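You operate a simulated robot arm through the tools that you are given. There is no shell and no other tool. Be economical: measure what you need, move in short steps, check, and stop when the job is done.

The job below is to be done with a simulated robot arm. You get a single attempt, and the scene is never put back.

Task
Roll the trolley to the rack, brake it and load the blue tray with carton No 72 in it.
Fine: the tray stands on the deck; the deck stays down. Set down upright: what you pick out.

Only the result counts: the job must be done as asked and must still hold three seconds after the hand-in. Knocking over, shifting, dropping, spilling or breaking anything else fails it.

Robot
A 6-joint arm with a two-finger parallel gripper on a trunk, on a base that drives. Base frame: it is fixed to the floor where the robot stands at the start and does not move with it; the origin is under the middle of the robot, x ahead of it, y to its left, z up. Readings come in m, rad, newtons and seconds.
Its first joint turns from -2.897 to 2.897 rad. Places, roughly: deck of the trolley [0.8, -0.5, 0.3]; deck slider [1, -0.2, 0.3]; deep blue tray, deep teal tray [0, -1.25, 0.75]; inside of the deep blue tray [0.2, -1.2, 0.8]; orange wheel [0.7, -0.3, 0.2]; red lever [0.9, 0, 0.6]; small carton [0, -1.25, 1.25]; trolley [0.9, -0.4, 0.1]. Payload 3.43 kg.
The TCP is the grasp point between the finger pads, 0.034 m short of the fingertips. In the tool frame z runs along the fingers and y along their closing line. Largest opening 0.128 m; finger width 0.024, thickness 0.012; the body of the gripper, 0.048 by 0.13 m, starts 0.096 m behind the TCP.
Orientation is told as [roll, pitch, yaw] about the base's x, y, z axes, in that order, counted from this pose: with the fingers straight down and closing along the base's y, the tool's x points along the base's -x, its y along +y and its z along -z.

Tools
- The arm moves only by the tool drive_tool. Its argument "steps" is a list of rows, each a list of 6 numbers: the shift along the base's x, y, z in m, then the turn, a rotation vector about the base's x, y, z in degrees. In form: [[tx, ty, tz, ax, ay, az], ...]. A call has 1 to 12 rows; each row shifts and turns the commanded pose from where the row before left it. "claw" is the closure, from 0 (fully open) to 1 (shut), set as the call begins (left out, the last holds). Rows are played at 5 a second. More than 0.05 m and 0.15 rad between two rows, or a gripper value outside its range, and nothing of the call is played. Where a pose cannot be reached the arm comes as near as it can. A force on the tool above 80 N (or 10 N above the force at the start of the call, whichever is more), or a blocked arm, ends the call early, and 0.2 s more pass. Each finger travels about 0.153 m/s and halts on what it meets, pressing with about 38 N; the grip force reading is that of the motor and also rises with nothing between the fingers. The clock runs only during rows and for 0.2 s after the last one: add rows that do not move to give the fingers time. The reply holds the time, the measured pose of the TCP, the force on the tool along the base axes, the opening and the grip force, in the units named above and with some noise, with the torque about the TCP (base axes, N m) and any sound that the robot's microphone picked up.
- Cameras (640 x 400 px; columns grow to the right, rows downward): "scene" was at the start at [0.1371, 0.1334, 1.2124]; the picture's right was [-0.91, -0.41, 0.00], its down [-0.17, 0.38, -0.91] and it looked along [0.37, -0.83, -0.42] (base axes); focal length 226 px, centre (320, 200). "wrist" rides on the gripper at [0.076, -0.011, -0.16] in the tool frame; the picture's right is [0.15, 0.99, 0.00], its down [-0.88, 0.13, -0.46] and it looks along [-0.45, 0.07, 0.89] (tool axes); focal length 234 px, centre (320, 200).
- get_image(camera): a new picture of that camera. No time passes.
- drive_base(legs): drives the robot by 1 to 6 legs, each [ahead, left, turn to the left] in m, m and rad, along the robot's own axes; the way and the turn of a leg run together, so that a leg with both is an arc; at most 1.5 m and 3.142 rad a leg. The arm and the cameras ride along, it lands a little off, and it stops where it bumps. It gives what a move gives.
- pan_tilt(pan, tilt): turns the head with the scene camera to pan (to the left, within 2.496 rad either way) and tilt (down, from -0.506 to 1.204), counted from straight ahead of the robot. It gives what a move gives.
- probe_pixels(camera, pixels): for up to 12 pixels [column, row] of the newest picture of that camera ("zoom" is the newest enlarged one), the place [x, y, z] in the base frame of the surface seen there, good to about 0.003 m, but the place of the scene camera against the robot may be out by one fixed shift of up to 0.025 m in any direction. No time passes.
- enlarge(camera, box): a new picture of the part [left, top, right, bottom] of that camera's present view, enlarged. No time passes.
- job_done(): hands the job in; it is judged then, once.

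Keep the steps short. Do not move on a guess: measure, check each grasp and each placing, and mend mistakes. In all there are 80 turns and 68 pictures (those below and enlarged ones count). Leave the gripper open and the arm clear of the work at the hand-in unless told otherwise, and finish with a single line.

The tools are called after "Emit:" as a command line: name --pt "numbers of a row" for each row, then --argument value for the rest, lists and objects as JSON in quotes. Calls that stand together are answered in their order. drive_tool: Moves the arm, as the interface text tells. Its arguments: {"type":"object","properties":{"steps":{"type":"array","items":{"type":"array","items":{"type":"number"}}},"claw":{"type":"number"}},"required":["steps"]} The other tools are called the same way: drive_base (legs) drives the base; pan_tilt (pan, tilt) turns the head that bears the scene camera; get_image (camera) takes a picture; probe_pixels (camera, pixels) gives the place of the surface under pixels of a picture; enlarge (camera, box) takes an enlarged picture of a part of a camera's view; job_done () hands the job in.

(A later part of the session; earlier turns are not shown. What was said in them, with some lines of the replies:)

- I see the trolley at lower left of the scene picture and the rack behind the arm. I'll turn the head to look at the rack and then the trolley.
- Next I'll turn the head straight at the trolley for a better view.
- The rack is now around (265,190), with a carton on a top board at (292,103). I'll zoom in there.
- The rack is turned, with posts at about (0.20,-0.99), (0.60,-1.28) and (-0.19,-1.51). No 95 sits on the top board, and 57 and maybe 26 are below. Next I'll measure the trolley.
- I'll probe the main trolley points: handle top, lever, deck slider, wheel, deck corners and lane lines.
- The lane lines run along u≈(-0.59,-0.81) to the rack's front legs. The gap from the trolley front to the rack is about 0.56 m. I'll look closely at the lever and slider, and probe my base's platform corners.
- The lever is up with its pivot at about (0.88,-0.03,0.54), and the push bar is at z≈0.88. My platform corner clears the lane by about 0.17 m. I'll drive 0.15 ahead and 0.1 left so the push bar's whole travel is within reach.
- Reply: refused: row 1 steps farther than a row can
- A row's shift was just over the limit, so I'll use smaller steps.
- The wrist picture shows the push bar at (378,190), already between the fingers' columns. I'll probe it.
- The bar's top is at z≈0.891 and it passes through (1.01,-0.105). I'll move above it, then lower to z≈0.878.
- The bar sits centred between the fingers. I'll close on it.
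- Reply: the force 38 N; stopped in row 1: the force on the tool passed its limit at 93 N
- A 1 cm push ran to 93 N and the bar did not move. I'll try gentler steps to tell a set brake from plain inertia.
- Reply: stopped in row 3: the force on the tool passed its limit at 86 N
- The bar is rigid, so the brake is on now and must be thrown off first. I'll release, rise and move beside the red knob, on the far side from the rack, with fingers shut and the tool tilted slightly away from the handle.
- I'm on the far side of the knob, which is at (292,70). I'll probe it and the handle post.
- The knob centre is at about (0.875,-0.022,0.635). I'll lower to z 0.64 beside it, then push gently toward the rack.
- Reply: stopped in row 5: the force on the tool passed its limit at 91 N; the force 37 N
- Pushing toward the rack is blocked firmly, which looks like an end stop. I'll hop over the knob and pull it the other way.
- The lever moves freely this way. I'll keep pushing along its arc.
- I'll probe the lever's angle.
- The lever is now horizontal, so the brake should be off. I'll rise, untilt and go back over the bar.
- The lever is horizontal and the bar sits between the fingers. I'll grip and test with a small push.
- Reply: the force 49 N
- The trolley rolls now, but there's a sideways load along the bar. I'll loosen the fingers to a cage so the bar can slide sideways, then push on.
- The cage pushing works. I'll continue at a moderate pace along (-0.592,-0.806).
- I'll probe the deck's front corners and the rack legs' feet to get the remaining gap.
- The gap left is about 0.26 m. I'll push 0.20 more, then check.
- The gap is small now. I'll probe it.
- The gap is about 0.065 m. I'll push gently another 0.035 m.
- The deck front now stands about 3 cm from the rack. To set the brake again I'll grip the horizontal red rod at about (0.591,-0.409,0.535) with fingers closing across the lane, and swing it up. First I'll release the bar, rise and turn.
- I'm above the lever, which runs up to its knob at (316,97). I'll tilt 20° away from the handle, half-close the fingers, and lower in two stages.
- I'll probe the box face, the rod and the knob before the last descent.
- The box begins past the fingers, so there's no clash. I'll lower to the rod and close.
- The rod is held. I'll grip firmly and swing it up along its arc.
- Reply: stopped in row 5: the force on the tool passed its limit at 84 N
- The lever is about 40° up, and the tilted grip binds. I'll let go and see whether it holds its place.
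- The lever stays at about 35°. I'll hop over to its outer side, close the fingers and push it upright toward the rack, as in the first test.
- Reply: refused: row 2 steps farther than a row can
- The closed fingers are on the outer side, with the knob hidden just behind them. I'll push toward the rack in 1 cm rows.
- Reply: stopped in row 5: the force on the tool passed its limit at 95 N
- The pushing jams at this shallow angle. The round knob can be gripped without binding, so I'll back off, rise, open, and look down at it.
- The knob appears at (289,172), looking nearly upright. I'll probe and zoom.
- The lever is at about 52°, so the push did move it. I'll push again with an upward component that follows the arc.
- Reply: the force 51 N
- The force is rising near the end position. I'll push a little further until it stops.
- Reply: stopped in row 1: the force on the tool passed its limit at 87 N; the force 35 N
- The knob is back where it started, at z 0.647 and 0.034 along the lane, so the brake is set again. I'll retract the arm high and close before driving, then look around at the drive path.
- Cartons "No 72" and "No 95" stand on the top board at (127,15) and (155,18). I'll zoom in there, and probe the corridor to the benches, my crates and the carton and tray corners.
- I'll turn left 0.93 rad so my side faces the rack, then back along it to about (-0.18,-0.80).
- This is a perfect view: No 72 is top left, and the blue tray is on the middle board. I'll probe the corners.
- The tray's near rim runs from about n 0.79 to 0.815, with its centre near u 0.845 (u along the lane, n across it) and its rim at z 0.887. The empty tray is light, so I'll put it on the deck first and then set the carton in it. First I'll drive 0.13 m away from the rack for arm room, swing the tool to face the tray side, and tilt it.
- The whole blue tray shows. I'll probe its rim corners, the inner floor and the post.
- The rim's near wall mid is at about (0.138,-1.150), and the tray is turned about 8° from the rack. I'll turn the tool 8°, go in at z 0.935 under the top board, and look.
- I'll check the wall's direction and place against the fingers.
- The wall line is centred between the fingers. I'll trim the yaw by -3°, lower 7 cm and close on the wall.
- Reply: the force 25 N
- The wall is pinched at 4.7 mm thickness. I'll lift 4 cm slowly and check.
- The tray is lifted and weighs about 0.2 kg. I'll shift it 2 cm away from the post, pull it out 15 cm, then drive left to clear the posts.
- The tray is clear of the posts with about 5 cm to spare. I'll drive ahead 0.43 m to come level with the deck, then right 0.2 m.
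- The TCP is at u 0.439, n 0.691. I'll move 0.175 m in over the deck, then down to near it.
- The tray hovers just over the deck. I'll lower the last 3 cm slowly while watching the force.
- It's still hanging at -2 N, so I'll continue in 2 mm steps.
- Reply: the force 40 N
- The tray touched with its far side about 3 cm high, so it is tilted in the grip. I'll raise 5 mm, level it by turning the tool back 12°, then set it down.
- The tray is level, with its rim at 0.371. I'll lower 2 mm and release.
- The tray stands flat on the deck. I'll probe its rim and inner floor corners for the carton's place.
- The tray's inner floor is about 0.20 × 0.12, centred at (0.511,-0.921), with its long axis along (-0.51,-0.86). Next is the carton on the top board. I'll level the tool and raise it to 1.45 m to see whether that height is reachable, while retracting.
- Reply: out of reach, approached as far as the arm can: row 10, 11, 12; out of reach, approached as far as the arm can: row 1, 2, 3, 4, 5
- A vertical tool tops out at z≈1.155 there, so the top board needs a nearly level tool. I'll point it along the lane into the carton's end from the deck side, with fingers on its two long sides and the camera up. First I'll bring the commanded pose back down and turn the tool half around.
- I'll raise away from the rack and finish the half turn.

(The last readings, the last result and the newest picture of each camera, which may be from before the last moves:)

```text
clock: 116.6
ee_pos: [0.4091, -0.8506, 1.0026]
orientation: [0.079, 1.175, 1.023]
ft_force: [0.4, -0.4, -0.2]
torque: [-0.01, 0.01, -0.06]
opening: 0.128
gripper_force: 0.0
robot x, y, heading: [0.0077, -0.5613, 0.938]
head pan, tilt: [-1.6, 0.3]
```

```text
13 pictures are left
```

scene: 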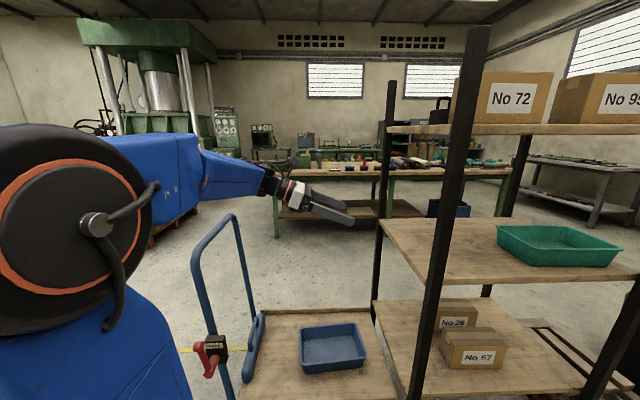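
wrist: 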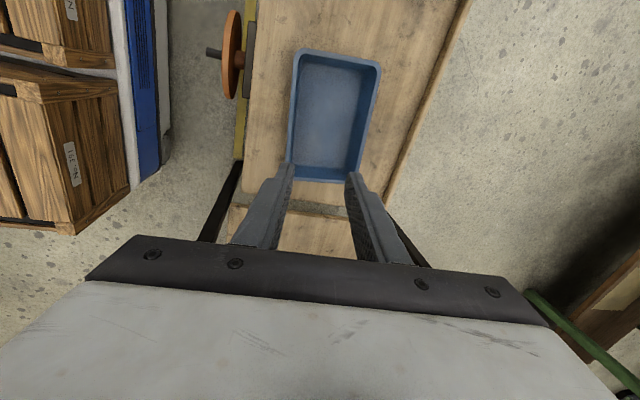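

The tool now points along the lane with the camera up. I'll raise it to about z 1.33 and look with the wrist camera at the carton's end.

Emit:
drive_tool --pt "0.004 -0.003 0.047 0 0 0" --pt "0.004 -0.003 0.047 0 0 0" --pt "0.004 -0.003 0.047 0 0 0" --pt "0.004 -0.003 0.047 0 0 0" --pt "0.004 -0.003 0.047 0 0 0" --pt "0.004 -0.003 0.047 0 0 0" --pt "0.004 -0.003 0.047 0 0 0" --pt "0.004 -0.003 0.01 0 0 0" --pt "0 0 0 0 0 0"

Emit:
get_image --camera "wrist"

```text
clock: 118.6
ee_pos: [0.4411, -0.8757, 1.3428]
orientation: [0.08, 1.178, 1.024]
ft_force: [0.3, 0.1, 0.3]
torque: [0.02, 0.01, 0.01]
opening: 0.128
gripper_force: 0.1
robot x, y, heading: [0.006, -0.564, 0.937]
head pan, tilt: [-1.6, 0.3]
```

```text
12 pictures are left
```

wrist: 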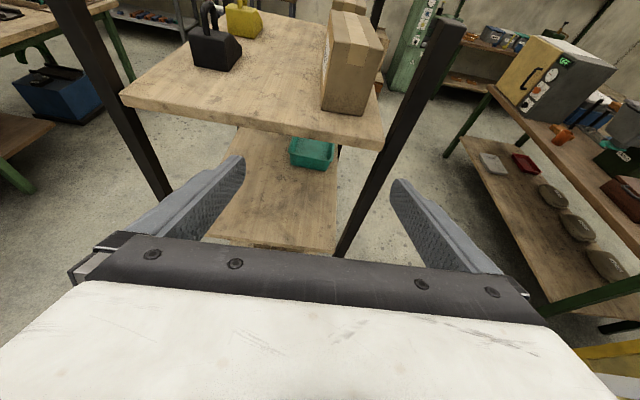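

Carton 72's end is in view at (345,75). Two weights stand further in, away from my path. I'll probe the carton's corners.

Emit:
probe_pixels --camera "wrist" --pixels '[[334, 44], [376, 50], [324, 106], [362, 113], [336, 16], [374, 22], [350, 80], [328, 70], [440, 25], [300, 120], [212, 60]]'

Emit:
enlarge --camera "wrist" --box '[290, 0, 410, 130]'

```text
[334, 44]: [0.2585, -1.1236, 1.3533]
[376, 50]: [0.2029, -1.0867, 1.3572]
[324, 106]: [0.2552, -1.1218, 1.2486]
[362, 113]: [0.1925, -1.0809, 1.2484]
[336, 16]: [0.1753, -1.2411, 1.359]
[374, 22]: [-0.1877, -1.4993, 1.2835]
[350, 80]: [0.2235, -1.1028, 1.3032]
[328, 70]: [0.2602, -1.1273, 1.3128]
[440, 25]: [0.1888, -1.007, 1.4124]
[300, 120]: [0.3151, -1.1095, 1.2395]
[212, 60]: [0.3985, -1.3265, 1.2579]
```

```text
3.08 times, centred on (350, 65) of wrist
```

zoom: 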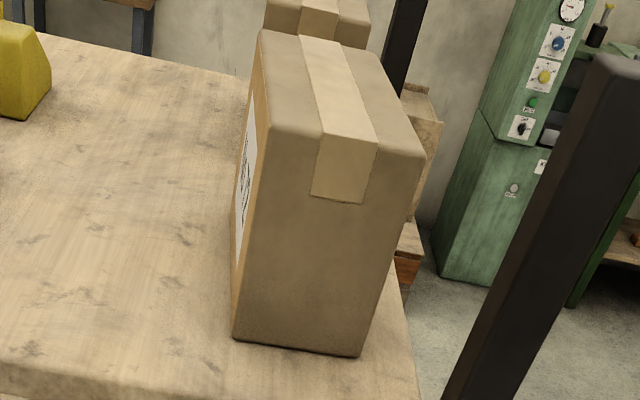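

Carton end: width 0.078, top at 1.358, heading -33.5°, centre line w≈0.795 (w across the carton, c along it). I'll trim the tool attitude, narrow the fingers to 0.10 so they clear the post, and line up at 0.587 along the axis.

Emit:
drive_tool --pt "-0.0142 0.0094 -0.004 -0.95 -1.42 1.29" --pt "-0.0142 0.0094 -0.004 0 0 0" --pt "-0.0142 0.0094 -0.003 0 0 0" --pt "-0.0184 -0.0278 0 0 0 0" --pt "-0.0184 -0.0278 0 0 0 0" --pt "-0.0184 -0.0278 0 0 0 0" --pt "0 0 0 0 0 0" --claw 0.22

Emit:
get_image --camera "wrist"

Emit:
probe_pixels --camera "wrist" --pixels '[[320, 110], [330, 150], [350, 130], [400, 120], [415, 60], [300, 140], [420, 90]]'

```text
clock: 120.2
ee_pos: [0.3433, -0.9309, 1.3297]
orientation: [0.001, 1.177, 0.976]
ft_force: [0.3, -1.0, -0.2]
torque: [-0.01, 0.02, -0.01]
opening: 0.0998
gripper_force: 0.0
robot x, y, heading: [0.0077, -0.5616, 0.941]
head pan, tilt: [-1.6, 0.3]
```

```text
10 pictures are left
```

wrist: 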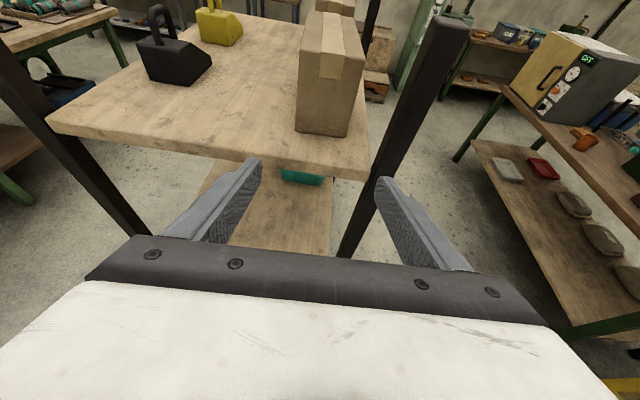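

```text
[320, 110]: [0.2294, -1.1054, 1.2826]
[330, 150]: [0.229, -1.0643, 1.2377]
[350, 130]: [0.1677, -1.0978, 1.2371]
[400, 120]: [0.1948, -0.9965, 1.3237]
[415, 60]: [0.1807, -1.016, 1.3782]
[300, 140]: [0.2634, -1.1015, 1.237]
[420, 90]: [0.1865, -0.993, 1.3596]
```

The carton lies centred between the fingers, and the post clears by about 2 cm. I'll advance in two parts.

Emit:
drive_tool --pt "-0.0138 -0.0209 0 0 0 0" --pt "-0.0138 -0.0209 0 0 0 0" --pt "-0.0138 -0.0209 0 0 0 0" --pt "-0.0138 -0.0209 0 0 0 0" --pt "-0.0138 -0.0209 0 0 0 0" --pt "-0.0138 -0.0209 0 0 0 0" --pt "-0.0138 -0.0209 0 0 0 0" --pt "0 0 0 0 0 0"

Emit:
get_image --camera "wrist"

```text
clock: 122.0
ee_pos: [0.2465, -1.0773, 1.33]
orientation: [0.002, 1.175, 0.975]
ft_force: [0.3, 0.8, 0.5]
torque: [-0.03, 0.0, 0.0]
opening: 0.1001
gripper_force: 0.1
robot x, y, heading: [0.0089, -0.5597, 0.937]
head pan, tilt: [-1.6, 0.3]
```

```text
9 pictures are left
```

wrist: 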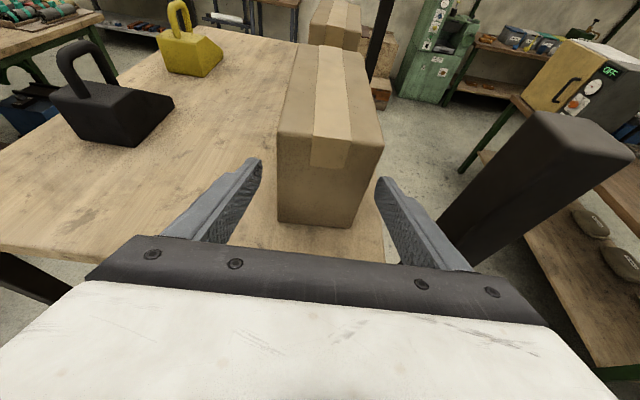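

The carton lies between the fingers. I'll advance the last 0.11 m and close.

Emit:
drive_tool --pt "-0.0121 -0.0183 0 0 0 0" --pt "-0.0121 -0.0183 0 0 0 0" --pt "-0.0121 -0.0183 0 0 0 0" --pt "-0.0121 -0.0183 0 0 0 0" --pt "-0.0121 -0.0183 0 0 0 0" --pt "0 0 0 0 0 0"

Emit:
drive_tool --pt "0 0 0 0 0 0" --pt "0 0 0 0 0 0" --pt "0 0 0 0 0 0" --claw 1

```text
clock: 123.4
ee_pos: [0.1854, -1.1689, 1.3308]
orientation: [0.004, 1.177, 0.976]
ft_force: [0.2, -0.7, 0.3]
torque: [0.02, -0.02, -0.03]
opening: 0.0996
gripper_force: 0.0
robot x, y, heading: [0.0112, -0.5626, 0.942]
head pan, tilt: [-1.6, 0.3]
```

```text
clock: 124.2
ee_pos: [0.186, -1.1686, 1.3313]
orientation: [0.003, 1.177, 0.974]
ft_force: [2.0, -2.9, 5.8]
torque: [0.16, -0.95, -0.62]
opening: 0.085
gripper_force: 38.1
robot x, y, heading: [0.0099, -0.5646, 0.938]
head pan, tilt: [-1.6, 0.3]
```

It's gripped at 0.085 m width. I'll lift 3 cm and check.

Emit:
drive_tool --pt "0 0 0.008 0 0 0" --pt "0 0 0.01 0 0 0" --pt "0 0 0.012 0 0 0" --pt "0 0 0 0 0 0"

Emit:
get_image --camera "scene"

```text
clock: 125.2
ee_pos: [0.1873, -1.1697, 1.3609]
orientation: [0.003, 1.177, 0.975]
ft_force: [0.0, 0.3, -11.3]
torque: [0.19, -0.13, 0.01]
opening: 0.0848
gripper_force: 38.0
robot x, y, heading: [0.0068, -0.5608, 0.94]
head pan, tilt: [-1.6, 0.3]
```

```text
8 pictures are left
```

scene: 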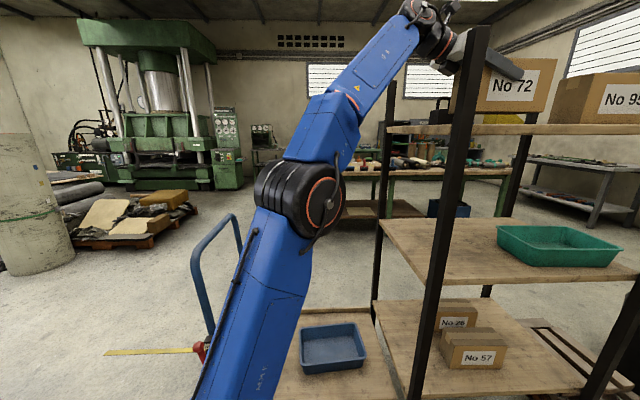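

The carton is held level at about 1.1 kg. I'll back out 0.40 m along its axis at this height.

Emit:
drive_tool --pt "0.011 0.0167 0 0 0 0" --pt "0.0221 0.0334 0 0 0 0" --pt "0.0221 0.0334 0 0 0 0" --pt "0.0221 0.0334 0 0 0 0" --pt "0.0221 0.0334 0 0 0 0" --pt "0.0221 0.0334 0 0 0 0" --pt "0.0221 0.0334 0 0 0 0" --pt "0.0221 0.0334 0 0 0 0" --pt "0.0221 0.0334 0 0 0 0" --pt "0.0221 0.0334 0 0 0 0" --pt "0.011 0.0167 0 0 0 0" --pt "0 0 0 0 0 0"

Emit:
drive_tool --pt "0.014 -0.0087 0 0 0 1.4" --pt "0.0277 -0.0171 0 0 0 1.4" --pt "0.0277 -0.0171 0 0 0 0" --pt "0.0277 -0.0171 0 0 0 0" --pt "0.014 -0.0085 0 0 0 0" --pt "0 0 -0.03 0 0 0" --pt "0 0 -0.04 0 0 0" --pt "0 0 -0.04 0 0 0" --pt "0 0 -0.04 0 0 0" --pt "0 0 -0.04 0 0 0" --pt "0 0 -0.03 0 0 0" --pt "0 0 0 0 0 0"

```text
clock: 127.8
ee_pos: [0.4077, -0.8358, 1.3609]
orientation: [0.004, 1.176, 0.976]
ft_force: [-0.1, -0.1, -10.0]
torque: [0.19, -0.11, -0.02]
opening: 0.0847
gripper_force: 38.0
robot x, y, heading: [0.0084, -0.5602, 0.933]
head pan, tilt: [-1.6, 0.3]
```

```text
clock: 130.4
ee_pos: [0.5171, -0.9031, 1.1383]
orientation: [0.001, 1.177, 1.023]
ft_force: [-0.2, -0.2, -10.6]
torque: [0.17, -0.12, -0.01]
opening: 0.0848
gripper_force: 37.4
robot x, y, heading: [0.0093, -0.5631, 0.938]
head pan, tilt: [-1.6, 0.3]
```

I'm over the tray. I'll lower to about z 0.59 (carton bottom near 0.50), then look from the head.

Emit:
drive_tool --pt "0 0 -0.04 0 0 0" --pt "0 0 -0.047 0 0 0" --pt "0 0 -0.047 0 0 0" --pt "0 0 -0.047 0 0 0" --pt "0 0 -0.047 0 0 0" --pt "0 0 -0.047 0 0 0" --pt "0 0 -0.047 0 0 0" --pt "0 0 -0.047 0 0 0" --pt "0 0 -0.047 0 0 0" --pt "0 0 -0.047 0 0 0" --pt "0 0 -0.047 0 0 0" --pt "0 0 -0.035 0 0 0"

Emit:
pan_tilt --pan -1.4 --tilt 0.8

Emit:
get_image --camera "scene"

```text
clock: 133.0
ee_pos: [0.518, -0.9031, 0.5955]
orientation: [0.0, 1.176, 1.023]
ft_force: [0.2, 0.6, -10.6]
torque: [0.19, -0.14, -0.01]
opening: 0.085
gripper_force: 38.2
robot x, y, heading: [0.0103, -0.5638, 0.941]
head pan, tilt: [-1.6, 0.3]
```

```text
clock: 133.9
ee_pos: [0.5178, -0.9024, 0.5959]
orientation: [0.003, 1.177, 1.025]
ft_force: [-0.6, 0.0, -10.4]
torque: [0.17, -0.11, 0.01]
opening: 0.0849
gripper_force: 38.2
robot x, y, heading: [0.0092, -0.5596, 0.937]
head pan, tilt: [-1.4, 0.799]
```

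```text
7 pictures are left
```

scene: 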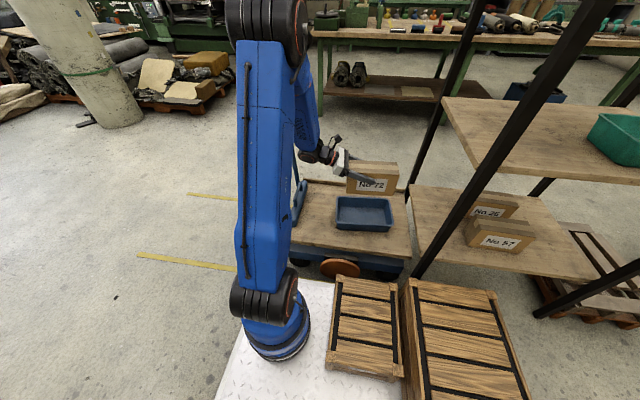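

I'll lower another 0.12 m (carton bottom about 1.5 cm above the rim), then zoom in to compare carton and tray.

Emit:
drive_tool --pt "0 0 -0.03 0 0 0" --pt "0 0 -0.03 0 0 0" --pt "0 0 -0.03 0 0 0" --pt "0 0 -0.03 0 0 0" --pt "0 0 0 0 0 0"

Emit:
enlarge --camera "scene" --box '[310, 140, 430, 240]'

```text
clock: 135.1
ee_pos: [0.5176, -0.9039, 0.4749]
orientation: [0.001, 1.177, 1.025]
ft_force: [0.7, 0.1, -10.8]
torque: [0.21, -0.12, 0.01]
opening: 0.0848
gripper_force: 37.7
robot x, y, heading: [0.0099, -0.5593, 0.939]
head pan, tilt: [-1.4, 0.799]
```

```text
4.00 times, centred on (370, 190) of scene
```

zoom: 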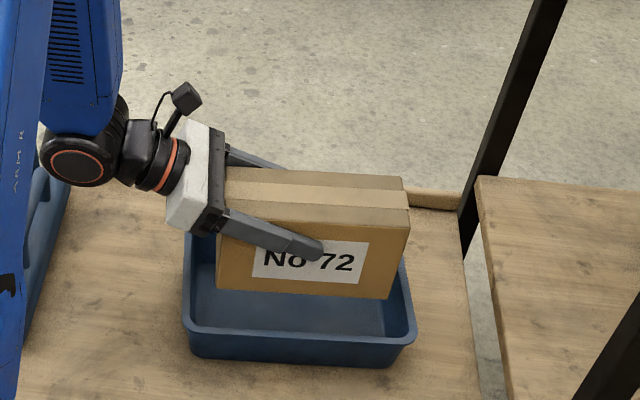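

I'll probe the carton's lower front corners, the tray rim corners, and the wrist housing against the blue slider.

Emit:
probe_pixels --camera "zoom" --pixels '[[220, 285], [384, 294], [192, 335], [408, 338], [184, 320], [404, 270], [300, 348], [222, 235], [406, 225], [78, 165], [55, 190], [35, 240]]'

Emit:
probe_pixels --camera "zoom" --pixels '[[100, 180], [62, 176], [185, 210], [50, 210], [200, 190], [195, 255], [395, 290], [290, 200], [230, 180], [400, 182], [130, 180]]'

```text
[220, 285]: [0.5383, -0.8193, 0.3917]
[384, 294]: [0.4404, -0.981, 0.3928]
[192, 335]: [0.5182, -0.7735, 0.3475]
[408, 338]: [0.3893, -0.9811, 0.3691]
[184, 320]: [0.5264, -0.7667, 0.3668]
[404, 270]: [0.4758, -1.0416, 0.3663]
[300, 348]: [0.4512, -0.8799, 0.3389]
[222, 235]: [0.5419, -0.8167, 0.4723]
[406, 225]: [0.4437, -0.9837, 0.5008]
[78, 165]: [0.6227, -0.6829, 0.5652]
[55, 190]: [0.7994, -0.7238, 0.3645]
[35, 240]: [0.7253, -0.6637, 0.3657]
```

```text
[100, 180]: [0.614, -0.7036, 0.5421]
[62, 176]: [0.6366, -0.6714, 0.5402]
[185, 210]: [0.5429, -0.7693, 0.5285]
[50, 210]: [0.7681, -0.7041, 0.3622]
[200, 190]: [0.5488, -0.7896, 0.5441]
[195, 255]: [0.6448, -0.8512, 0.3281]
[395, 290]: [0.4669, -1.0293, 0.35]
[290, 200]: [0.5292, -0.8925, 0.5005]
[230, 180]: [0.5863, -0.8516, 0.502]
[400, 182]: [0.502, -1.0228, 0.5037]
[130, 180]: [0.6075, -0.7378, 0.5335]
```

The carton centre matches the tray centre within about 3 mm along its length, and the wrist clears the slider by roughly 9 cm. I'll lower into the tray gently.

Emit:
drive_tool --pt "0 0 -0.02 0 0 0" --pt "0 0 -0.02 0 0 0" --pt "0 0 -0.015 0 0 0" --pt "0 0 -0.01 0 0 0" --pt "0 0 -0.006 0 0 0" --pt "0 0 0 0 0 0"

```text
clock: 136.5
ee_pos: [0.5165, -0.9032, 0.4037]
orientation: [0.002, 1.176, 1.025]
ft_force: [-0.1, -0.5, -11.2]
torque: [0.17, -0.12, -0.01]
opening: 0.085
gripper_force: 38.2
robot x, y, heading: [0.0111, -0.5605, 0.937]
head pan, tilt: [-1.4, 0.799]
```

No contact yet. I'll continue in 2–3 mm steps.

Emit:
drive_tool --pt "0 0 -0.004 0 0 0" --pt "0 0 -0.003 0 0 0" --pt "0 0 -0.002 0 0 0" --pt "0 0 -0.002 0 0 0" --pt "0 0 0 0 0 0"

Emit:
enlarge --camera "scene" --box '[310, 140, 430, 240]'

```text
clock: 137.7
ee_pos: [0.5162, -0.9036, 0.3936]
orientation: [-0.005, 1.179, 1.018]
ft_force: [-1.5, 0.1, 40.3]
torque: [0.72, 0.43, -0.06]
opening: 0.0849
gripper_force: 37.7
robot x, y, heading: [0.007, -0.5657, 0.938]
head pan, tilt: [-1.4, 0.799]
```

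```text
4.00 times, centred on (370, 190) of scene
```

zoom: 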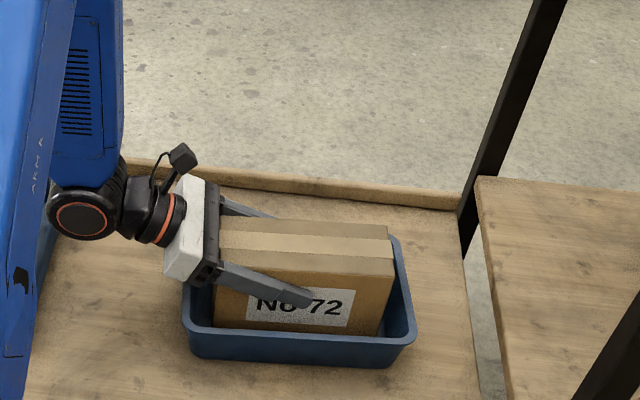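

It touched bottom near the expected height. I'll check that the carton's top is level before releasing.

Emit:
probe_pixels --camera "zoom" --pixels '[[235, 225], [380, 234], [228, 252], [385, 266], [300, 245], [218, 320], [375, 328], [300, 335]]'

Emit:
drive_tool --pt "0 0 0.002 0 0 0" --pt "0 0 0 0 0 0"

```text
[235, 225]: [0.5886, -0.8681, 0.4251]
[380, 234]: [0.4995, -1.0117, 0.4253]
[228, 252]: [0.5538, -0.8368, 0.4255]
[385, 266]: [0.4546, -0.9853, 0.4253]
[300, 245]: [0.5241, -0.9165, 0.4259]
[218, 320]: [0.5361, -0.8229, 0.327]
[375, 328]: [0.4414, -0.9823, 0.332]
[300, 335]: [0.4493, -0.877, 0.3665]
```

```text
clock: 138.3
ee_pos: [0.5176, -0.9014, 0.3942]
orientation: [0.004, 1.174, 1.025]
ft_force: [0.6, -4.6, 1.5]
torque: [-0.93, -0.25, -0.07]
opening: 0.085
gripper_force: 38.4
robot x, y, heading: [0.0102, -0.5636, 0.935]
head pan, tilt: [-1.4, 0.799]
```

The top is level at 0.425 all over. I'll open slightly and lift straight up.

Emit:
drive_tool --pt "0 0 0 0 0 0" --pt "0 0 0 0 0 0" --pt "0 0 0.01 0 0 0" --pt "0 0 0.02 0 0 0" --pt "0 0 0.03 0 0 0" --pt "0 0 0.04 0 0 0" --pt "0 0 0.045 0 0 0" --pt "0 0 0.045 0 0 0" --pt "0 0 0.045 0 0 0" --pt "0 0 0.045 0 0 0" --pt "0 0 0.045 0 0 0" --pt "0 0 0.045 0 0 0" --claw 0.2

Emit:
drive_tool --pt "0 0 0.045 0 0 0" --pt "0 0 0.045 0 0 0" --pt "0 0 0.045 0 0 0" --pt "0 0 0.045 0 0 0" --pt "-0.03 0.022 0.03 0 0 0" --pt "-0.03 0.022 0.03 0 0 0" --pt "-0.03 0.022 0 0 0 0" --pt "0 0 0 0 0 0" --claw 0

Emit:
get_image --camera "scene"

```text
clock: 140.9
ee_pos: [0.5187, -0.903, 0.7646]
orientation: [0.005, 1.175, 1.027]
ft_force: [0.3, 0.1, 0.1]
torque: [-0.01, -0.02, -0.04]
opening: 0.1025
gripper_force: 0.2
robot x, y, heading: [0.0126, -0.5635, 0.942]
head pan, tilt: [-1.4, 0.799]
```

```text
clock: 142.7
ee_pos: [0.4263, -0.8366, 1.0054]
orientation: [0.003, 1.178, 1.024]
ft_force: [0.5, -0.2, -0.2]
torque: [-0.01, -0.02, -0.03]
opening: 0.128
gripper_force: 0.0
robot x, y, heading: [0.0046, -0.5589, 0.94]
head pan, tilt: [-1.4, 0.799]
```

```text
4 pictures are left
```

scene: 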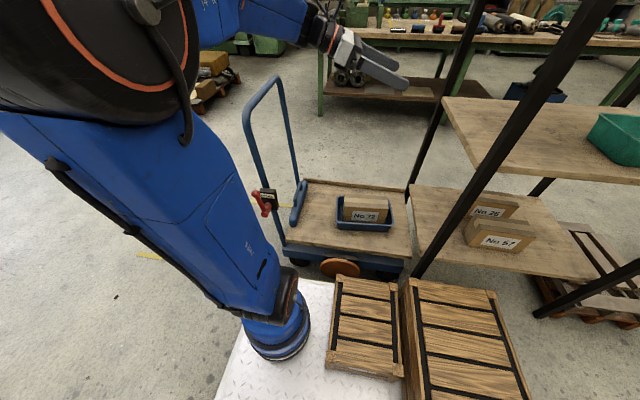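

The carton stands in the tray on the deck. One close look to verify the lever, carton and deck.

Emit:
enlarge --camera "scene" --box '[240, 150, 430, 280]'

Emit:
probe_pixels --camera "zoom" --pixels '[[385, 160], [440, 195], [350, 215], [480, 225], [300, 180], [540, 200], [90, 140], [85, 185], [560, 270], [600, 230]]'

```text
3.08 times, centred on (335, 215) of scene
```

zoom: 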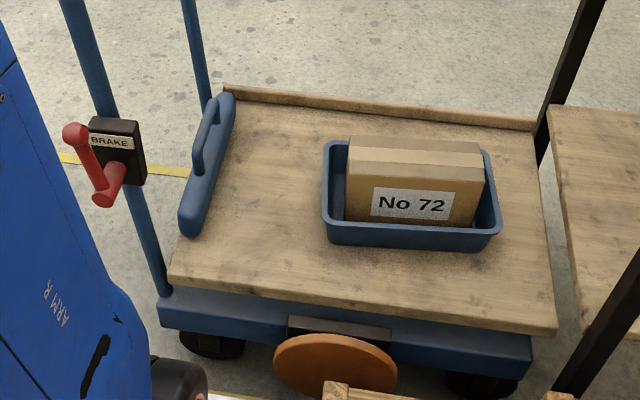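

```text
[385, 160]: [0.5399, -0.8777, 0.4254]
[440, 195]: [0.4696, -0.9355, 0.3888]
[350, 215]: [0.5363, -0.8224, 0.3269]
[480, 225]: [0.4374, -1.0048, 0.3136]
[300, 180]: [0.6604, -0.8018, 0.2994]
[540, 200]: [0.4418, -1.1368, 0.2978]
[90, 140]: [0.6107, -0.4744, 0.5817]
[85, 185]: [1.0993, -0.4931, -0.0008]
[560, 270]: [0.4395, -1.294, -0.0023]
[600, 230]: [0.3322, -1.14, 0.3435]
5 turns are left
```

The lever is back in its brake-on position. The deck is down at 0.299 m, next to the rack. The tray stands flat with No 72 upright in it, and the gripper is open and clear. I'm handing in.

Emit:
job_done

```text
The job is handed in.
```

The trolley is at the rack (about 3 cm off) with the brake lever back in its starting brake-on position, and the blue tray stands flat on the lowered deck with carton No 72 upright in it.
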